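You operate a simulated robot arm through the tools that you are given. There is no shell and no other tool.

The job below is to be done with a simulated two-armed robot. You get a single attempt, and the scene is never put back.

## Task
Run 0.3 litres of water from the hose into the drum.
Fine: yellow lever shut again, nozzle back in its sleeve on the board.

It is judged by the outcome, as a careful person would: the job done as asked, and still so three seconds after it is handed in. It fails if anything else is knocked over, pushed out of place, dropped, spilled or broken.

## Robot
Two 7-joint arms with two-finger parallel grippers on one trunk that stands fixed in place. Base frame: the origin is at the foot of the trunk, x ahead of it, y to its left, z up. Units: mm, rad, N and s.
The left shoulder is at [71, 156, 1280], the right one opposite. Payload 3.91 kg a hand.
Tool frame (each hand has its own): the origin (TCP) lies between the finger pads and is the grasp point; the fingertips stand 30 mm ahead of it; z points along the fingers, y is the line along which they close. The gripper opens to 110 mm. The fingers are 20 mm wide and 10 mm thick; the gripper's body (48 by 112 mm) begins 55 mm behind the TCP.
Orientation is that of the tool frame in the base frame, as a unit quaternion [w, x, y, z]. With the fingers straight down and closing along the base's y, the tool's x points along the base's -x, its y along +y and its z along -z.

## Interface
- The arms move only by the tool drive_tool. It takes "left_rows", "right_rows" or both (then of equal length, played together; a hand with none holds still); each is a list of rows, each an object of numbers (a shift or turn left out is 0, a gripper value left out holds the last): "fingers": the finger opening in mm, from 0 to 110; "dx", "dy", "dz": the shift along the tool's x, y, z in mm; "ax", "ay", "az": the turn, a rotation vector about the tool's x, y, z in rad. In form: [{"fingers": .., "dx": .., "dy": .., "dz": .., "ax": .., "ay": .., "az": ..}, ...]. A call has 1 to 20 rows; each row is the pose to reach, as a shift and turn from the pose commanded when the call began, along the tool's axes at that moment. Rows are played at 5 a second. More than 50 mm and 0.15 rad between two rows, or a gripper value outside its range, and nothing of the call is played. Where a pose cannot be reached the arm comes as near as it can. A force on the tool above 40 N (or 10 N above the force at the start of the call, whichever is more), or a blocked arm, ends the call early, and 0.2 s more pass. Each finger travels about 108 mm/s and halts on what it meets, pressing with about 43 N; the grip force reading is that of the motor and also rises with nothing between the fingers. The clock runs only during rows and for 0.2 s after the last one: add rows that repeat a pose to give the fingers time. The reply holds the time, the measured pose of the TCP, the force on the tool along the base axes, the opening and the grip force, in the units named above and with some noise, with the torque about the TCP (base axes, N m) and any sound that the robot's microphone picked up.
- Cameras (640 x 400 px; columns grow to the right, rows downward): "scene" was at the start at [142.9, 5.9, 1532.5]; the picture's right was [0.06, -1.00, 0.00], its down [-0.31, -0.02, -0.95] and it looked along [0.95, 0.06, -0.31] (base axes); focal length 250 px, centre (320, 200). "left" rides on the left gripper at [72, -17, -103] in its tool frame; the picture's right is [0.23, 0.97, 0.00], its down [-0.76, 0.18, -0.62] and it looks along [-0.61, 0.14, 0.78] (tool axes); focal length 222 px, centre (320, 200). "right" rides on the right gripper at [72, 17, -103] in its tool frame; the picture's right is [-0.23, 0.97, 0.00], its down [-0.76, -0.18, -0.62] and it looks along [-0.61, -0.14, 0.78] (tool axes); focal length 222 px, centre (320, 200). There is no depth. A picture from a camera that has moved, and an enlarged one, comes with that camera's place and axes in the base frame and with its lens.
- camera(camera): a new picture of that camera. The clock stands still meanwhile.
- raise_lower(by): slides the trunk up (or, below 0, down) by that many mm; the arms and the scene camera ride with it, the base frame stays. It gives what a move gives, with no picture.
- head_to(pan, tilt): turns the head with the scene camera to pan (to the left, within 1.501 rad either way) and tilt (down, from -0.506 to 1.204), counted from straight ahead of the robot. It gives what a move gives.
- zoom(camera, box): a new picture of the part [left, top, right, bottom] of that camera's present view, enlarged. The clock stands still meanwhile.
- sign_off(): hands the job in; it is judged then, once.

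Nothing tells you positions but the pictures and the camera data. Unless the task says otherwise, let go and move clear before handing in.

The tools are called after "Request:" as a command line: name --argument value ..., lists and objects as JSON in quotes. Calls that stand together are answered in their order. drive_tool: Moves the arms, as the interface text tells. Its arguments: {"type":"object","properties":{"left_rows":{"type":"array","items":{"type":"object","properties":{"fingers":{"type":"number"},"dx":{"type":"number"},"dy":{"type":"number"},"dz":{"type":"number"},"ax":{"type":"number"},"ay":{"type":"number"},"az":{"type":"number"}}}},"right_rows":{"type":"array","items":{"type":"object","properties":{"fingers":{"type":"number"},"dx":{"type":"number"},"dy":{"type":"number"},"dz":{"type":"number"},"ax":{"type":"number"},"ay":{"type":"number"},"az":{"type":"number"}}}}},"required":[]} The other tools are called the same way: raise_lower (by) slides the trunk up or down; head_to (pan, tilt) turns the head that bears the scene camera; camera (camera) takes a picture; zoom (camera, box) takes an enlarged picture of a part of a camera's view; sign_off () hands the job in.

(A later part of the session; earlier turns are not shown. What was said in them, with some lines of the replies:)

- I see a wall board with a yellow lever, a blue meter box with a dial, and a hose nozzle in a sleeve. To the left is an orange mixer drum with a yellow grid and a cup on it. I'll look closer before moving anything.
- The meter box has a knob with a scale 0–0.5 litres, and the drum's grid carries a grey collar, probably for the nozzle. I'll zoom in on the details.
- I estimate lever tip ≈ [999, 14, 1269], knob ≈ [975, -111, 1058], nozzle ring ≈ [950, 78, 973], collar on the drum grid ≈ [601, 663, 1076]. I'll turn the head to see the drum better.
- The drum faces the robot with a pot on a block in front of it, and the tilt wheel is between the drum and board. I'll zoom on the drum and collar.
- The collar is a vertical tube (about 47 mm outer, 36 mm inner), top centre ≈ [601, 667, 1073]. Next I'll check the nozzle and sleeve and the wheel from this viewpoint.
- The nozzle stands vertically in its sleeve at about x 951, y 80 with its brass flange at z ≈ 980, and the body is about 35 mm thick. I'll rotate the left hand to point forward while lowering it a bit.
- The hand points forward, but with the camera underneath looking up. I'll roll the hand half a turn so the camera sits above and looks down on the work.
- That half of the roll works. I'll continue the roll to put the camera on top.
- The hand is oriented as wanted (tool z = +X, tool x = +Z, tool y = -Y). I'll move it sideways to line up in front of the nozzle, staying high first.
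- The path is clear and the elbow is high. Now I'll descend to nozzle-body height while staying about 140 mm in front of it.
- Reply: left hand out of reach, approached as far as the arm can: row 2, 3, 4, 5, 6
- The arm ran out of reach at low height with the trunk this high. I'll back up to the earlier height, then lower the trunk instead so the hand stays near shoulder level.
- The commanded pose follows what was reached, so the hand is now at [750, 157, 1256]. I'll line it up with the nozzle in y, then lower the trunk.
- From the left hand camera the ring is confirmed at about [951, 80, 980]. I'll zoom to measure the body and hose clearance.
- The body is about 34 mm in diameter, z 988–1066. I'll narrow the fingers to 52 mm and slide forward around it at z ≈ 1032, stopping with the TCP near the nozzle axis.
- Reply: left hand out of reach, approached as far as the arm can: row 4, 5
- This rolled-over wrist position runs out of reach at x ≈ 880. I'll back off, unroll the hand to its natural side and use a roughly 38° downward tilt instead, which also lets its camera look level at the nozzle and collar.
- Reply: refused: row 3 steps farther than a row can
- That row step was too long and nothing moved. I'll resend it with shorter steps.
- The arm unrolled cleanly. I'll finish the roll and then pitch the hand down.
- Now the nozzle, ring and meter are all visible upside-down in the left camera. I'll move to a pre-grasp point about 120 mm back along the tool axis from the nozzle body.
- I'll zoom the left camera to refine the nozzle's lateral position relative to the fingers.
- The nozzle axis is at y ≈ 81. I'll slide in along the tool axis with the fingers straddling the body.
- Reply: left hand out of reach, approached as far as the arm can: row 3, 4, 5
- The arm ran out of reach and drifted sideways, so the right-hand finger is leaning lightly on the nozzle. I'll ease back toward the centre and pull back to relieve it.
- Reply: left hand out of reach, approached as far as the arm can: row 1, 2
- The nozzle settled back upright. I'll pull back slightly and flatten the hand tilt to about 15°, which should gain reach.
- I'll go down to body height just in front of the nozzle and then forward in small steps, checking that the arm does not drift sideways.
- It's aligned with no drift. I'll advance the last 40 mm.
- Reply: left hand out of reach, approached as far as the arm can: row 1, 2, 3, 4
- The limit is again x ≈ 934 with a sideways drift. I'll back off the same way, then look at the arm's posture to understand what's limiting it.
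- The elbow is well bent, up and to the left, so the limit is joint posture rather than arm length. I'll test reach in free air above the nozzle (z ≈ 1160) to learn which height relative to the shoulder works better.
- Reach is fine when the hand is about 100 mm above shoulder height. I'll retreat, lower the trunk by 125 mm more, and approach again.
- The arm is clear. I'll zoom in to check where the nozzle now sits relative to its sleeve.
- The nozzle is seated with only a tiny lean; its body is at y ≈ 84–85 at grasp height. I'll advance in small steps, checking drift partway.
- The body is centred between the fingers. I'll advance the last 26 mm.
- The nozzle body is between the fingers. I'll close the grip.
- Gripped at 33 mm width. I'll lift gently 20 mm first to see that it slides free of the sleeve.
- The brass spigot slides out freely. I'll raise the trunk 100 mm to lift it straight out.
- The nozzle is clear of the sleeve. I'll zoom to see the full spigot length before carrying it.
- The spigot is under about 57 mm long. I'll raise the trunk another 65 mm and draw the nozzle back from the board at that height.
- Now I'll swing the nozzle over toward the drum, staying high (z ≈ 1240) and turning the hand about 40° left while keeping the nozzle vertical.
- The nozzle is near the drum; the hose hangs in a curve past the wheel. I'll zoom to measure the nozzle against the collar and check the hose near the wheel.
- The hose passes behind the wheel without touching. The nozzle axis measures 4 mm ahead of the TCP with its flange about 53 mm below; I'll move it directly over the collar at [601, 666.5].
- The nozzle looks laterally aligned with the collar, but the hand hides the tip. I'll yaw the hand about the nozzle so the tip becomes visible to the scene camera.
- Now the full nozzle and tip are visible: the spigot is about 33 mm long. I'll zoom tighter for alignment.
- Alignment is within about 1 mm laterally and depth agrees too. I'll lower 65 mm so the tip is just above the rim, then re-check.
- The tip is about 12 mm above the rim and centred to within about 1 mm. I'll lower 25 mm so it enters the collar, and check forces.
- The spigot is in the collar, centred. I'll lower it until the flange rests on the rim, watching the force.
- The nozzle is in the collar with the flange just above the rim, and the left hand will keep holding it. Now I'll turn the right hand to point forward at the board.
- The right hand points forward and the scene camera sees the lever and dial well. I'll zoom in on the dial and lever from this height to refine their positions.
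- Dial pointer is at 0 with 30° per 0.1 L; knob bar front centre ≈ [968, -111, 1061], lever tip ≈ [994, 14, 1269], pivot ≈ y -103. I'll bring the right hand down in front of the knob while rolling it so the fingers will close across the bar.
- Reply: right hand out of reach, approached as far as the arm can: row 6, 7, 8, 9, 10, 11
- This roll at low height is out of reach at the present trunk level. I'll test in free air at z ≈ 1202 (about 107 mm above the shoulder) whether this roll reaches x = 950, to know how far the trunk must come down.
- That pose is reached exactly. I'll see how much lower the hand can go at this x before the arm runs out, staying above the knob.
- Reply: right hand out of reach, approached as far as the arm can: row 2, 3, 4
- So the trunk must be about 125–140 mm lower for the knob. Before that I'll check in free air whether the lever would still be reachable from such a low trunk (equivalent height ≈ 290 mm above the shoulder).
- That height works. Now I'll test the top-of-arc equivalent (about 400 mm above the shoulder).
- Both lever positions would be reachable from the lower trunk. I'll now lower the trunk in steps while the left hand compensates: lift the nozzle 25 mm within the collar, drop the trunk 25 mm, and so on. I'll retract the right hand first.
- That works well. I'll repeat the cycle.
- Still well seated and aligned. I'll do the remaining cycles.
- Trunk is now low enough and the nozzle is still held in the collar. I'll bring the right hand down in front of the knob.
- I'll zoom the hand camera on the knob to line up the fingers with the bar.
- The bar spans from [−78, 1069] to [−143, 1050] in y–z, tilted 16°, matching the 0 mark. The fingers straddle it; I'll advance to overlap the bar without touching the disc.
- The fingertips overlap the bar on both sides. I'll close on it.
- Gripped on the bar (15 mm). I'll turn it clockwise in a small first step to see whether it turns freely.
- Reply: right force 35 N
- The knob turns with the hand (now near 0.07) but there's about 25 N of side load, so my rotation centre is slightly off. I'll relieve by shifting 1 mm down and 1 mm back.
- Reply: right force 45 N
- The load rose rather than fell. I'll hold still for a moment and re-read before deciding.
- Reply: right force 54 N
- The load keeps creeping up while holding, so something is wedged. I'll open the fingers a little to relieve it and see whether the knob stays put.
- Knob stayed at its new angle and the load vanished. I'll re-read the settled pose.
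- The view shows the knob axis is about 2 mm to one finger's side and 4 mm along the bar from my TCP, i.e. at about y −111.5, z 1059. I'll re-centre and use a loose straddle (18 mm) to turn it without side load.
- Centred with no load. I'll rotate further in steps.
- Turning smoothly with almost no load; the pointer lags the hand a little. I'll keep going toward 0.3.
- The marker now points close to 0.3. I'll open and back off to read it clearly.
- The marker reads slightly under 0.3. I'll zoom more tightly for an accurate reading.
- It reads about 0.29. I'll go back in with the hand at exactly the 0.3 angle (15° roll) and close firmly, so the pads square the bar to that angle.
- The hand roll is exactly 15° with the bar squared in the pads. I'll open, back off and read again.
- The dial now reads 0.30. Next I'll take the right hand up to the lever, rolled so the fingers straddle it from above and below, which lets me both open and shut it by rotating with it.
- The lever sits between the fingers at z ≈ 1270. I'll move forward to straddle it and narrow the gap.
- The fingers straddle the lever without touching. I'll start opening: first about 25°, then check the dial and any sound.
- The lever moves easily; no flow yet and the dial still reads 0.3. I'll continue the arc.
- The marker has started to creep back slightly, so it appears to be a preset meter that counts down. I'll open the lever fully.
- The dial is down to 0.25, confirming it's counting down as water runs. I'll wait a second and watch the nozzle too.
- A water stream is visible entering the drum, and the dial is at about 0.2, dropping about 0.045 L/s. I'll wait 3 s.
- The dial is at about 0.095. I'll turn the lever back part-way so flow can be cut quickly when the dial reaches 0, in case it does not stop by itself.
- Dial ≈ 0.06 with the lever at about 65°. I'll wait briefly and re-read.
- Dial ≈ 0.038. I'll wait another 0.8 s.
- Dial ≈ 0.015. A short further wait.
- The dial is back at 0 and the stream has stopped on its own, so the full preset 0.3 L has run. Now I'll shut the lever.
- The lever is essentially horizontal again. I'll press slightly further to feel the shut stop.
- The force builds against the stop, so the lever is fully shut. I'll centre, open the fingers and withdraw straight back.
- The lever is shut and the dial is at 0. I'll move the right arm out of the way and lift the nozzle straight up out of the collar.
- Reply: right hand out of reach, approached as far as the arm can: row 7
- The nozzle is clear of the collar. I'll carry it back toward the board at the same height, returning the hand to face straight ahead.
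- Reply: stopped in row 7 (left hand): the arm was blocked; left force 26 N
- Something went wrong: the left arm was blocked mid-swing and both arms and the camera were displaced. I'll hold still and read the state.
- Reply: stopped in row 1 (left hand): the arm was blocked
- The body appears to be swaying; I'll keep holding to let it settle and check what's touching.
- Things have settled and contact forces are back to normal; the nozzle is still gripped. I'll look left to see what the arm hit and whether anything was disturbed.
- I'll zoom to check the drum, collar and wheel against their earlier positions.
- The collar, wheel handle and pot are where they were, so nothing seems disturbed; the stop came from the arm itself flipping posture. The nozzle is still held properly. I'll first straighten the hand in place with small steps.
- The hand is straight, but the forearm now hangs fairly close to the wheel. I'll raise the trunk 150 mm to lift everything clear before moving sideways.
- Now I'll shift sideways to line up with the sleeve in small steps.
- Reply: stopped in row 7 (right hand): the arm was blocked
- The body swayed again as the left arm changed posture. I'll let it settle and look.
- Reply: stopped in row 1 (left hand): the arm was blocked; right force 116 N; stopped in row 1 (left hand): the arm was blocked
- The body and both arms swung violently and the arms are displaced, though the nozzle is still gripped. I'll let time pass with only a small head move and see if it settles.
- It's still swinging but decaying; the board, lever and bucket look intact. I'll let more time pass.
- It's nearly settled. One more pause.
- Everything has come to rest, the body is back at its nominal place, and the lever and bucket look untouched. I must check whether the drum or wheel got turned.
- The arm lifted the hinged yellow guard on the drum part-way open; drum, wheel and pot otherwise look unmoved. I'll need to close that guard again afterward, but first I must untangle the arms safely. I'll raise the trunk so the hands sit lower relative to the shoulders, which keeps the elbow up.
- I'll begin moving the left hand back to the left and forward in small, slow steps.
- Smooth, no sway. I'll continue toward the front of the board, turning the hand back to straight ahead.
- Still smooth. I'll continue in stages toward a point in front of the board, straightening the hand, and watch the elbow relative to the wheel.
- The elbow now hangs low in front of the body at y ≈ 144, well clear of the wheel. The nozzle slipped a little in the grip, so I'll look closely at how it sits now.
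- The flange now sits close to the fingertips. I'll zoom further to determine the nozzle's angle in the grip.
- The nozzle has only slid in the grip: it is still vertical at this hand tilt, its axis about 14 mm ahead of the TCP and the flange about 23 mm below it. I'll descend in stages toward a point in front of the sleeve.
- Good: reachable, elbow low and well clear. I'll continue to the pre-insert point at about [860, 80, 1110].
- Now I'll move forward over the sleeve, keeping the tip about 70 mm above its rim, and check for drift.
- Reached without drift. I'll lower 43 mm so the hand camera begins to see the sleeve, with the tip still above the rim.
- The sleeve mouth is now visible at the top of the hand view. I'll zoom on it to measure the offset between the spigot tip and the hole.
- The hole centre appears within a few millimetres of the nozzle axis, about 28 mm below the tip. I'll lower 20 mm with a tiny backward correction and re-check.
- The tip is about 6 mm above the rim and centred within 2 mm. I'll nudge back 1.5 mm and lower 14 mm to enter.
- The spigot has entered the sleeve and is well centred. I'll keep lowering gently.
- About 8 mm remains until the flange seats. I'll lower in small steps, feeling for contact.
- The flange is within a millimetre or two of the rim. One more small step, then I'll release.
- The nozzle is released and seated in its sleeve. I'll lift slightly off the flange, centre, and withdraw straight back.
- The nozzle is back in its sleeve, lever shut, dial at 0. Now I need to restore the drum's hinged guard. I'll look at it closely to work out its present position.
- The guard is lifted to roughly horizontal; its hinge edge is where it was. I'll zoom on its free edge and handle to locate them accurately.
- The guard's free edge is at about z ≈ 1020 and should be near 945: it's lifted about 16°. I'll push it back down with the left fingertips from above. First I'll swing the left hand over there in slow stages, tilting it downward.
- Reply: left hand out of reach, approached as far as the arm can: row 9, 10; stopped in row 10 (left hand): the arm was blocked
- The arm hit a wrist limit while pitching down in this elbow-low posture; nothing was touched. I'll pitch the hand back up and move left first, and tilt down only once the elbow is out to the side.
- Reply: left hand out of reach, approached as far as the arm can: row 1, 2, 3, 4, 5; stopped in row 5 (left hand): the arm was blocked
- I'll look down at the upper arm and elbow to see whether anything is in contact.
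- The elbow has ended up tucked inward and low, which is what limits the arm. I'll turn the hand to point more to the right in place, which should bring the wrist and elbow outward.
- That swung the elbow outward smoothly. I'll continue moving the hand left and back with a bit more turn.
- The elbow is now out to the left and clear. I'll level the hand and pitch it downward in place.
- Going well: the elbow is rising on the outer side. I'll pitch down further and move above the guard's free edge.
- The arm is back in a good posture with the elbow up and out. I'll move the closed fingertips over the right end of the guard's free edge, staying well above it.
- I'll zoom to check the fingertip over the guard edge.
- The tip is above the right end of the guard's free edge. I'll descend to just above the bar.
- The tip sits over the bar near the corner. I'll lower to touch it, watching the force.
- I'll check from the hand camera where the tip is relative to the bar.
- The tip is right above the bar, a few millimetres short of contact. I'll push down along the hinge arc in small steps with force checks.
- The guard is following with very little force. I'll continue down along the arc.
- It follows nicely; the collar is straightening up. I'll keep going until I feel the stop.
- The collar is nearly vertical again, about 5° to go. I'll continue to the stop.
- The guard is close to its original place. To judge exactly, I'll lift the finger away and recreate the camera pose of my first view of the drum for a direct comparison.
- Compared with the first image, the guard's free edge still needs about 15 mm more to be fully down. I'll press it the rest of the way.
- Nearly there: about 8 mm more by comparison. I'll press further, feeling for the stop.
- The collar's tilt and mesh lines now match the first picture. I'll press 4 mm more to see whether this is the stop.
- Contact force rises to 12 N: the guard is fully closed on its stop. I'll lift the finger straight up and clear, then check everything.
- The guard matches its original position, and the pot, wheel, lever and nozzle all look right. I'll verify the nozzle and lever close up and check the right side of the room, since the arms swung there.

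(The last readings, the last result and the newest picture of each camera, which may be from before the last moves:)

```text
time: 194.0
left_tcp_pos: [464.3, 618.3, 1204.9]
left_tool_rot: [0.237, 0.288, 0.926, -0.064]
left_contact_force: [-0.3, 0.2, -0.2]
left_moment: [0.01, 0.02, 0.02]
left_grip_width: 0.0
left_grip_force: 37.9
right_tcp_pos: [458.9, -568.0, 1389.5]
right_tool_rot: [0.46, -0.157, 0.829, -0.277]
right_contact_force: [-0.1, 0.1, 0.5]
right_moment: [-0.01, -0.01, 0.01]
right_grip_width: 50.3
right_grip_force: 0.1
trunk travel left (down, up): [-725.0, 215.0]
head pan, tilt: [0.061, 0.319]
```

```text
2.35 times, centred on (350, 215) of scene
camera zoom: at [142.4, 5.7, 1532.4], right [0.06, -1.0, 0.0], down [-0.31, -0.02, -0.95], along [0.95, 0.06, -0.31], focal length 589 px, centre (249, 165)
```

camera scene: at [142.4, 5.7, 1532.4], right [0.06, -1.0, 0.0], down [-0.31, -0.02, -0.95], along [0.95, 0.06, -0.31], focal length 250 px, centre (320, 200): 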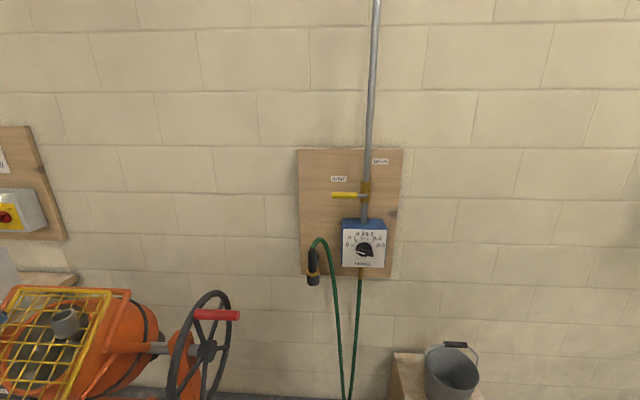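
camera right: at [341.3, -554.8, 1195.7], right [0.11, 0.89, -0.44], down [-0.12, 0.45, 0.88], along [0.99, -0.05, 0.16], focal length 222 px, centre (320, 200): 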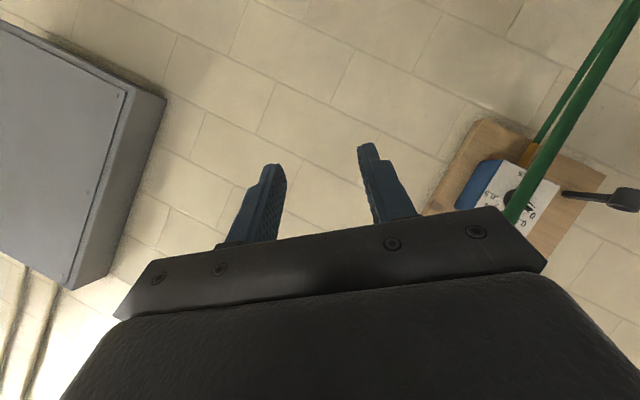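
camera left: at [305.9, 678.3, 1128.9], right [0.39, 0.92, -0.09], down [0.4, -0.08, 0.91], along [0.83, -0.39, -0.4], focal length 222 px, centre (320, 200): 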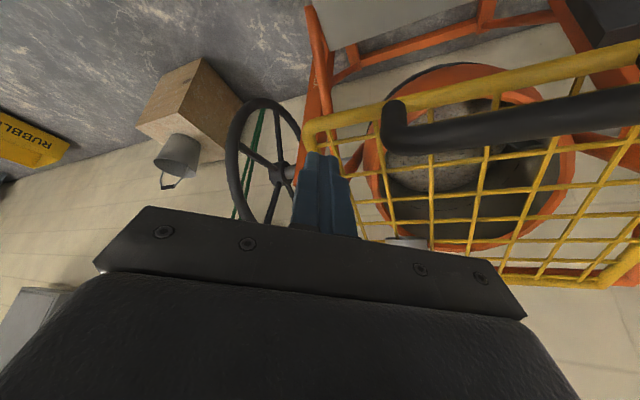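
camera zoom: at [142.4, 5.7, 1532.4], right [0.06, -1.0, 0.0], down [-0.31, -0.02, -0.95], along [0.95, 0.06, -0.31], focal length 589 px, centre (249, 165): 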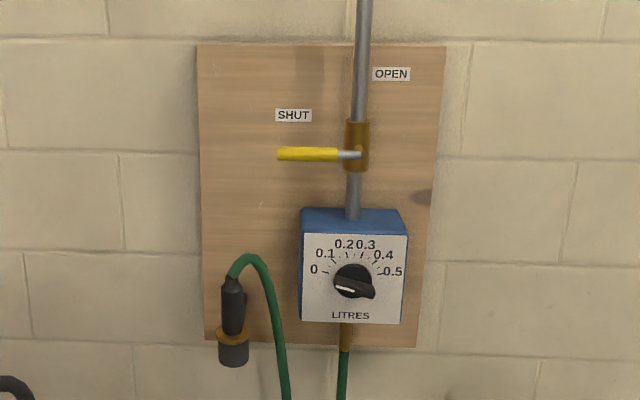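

The scene matches the initial picture. A final close look at the nozzle seating and the drum area before handing in.

Request:
zoom --camera "scene" --box '[300, 230, 350, 290]'

Request:
zoom --camera "scene" --box '[0, 240, 260, 400]'

Request:
zoom --camera "scene" --box '[325, 145, 405, 215]'

```text
6.67 times, centred on (325, 260) of scene
camera zoom: at [142.4, 5.7, 1532.4], right [0.06, -1.0, 0.0], down [-0.31, -0.02, -0.95], along [0.95, 0.06, -0.31], focal length 1669 px, centre (287, -200)
```

zoom: 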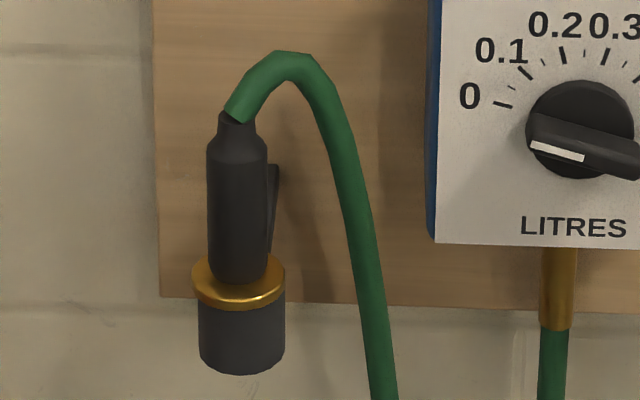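

```text
2.46 times, centred on (130, 320) of scene
camera zoom: at [142.4, 5.7, 1532.4], right [0.06, -1.0, 0.0], down [-0.31, -0.02, -0.95], along [0.95, 0.06, -0.31], focal length 616 px, centre (788, -95)
```

zoom: 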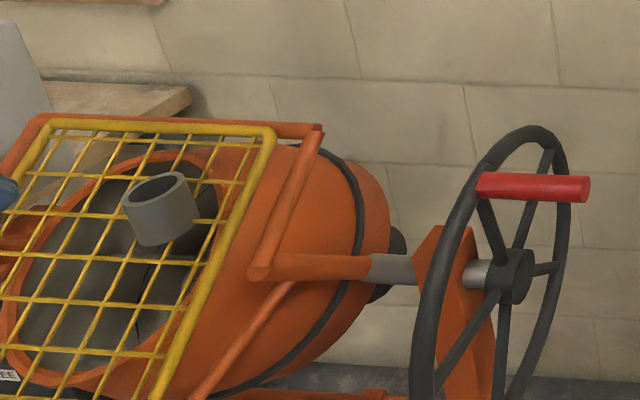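

```text
5.71 times, centred on (365, 180) of scene
camera zoom: at [142.4, 5.7, 1532.4], right [0.06, -1.0, 0.0], down [-0.31, -0.02, -0.95], along [0.95, 0.06, -0.31], focal length 1430 px, centre (63, 314)
```

zoom: 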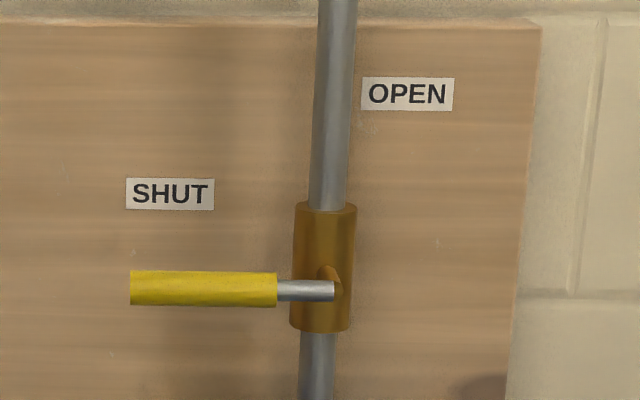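

The nozzle is seated just as at the start. I'll repeat one of my very first zooms to compare the guard angle precisely.

Request:
zoom --camera "scene" --box '[0, 280, 120, 400]'

```text
3.33 times, centred on (60, 340) of scene
camera zoom: at [142.4, 5.7, 1532.4], right [0.06, -1.0, 0.0], down [-0.31, -0.02, -0.95], along [0.95, 0.06, -0.31], focal length 834 px, centre (1187, -267)
```

zoom: 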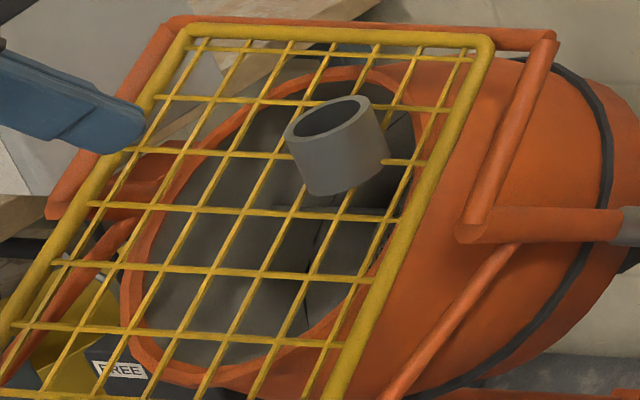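

The job is done as asked:

- **Water:** The meter was preset to 0.30 L. It ran down to 0 and cut off by itself, with the nozzle in the drum's collar.
- **Lever:** The yellow lever is shut against its stop.
- **Nozzle:** It is back in its sleeve, with the flange resting on the rim.

On the way back the left arm lifted the drum's hinged yellow guard. I pushed it down again until it met its stop, and it matches the first pictures to within about a degree or two. The wheel, pot, bucket and board look as they did at the start. Both hands are empty and clear, so I'm handing in.

Request:
sign_off

```text
The job is handed in.
```

I handed the job in: 0.3 litres of water went into the drum, the yellow lever is shut, and the nozzle is back in its sleeve.

- **Water:** I set the meter to 0.3 with the nozzle in the collar on the drum's guard. The dial counted down to 0 and the flow stopped on its own. I read the dial from camera pictures, so the setting is good to roughly 0.005 litres.
- **Lever:** I turned it back until it met its stop.
- **Nozzle:** It rests on the sleeve's rim, about 2 mm off centre within the normal play.

**What went wrong:** while I carried the nozzle back, the left arm was blocked, most likely by the drum's yellow guard. The body and both arms swung hard, twice. The guard ended up lifted about 16°, and the nozzle slipped in the grip but was not dropped.

I pressed the guard back down until it met its stop. It now matches the first pictures to within a degree or two. The wheel, pot, bucket and board look the same as in the first pictures, and I saw no spilled water.
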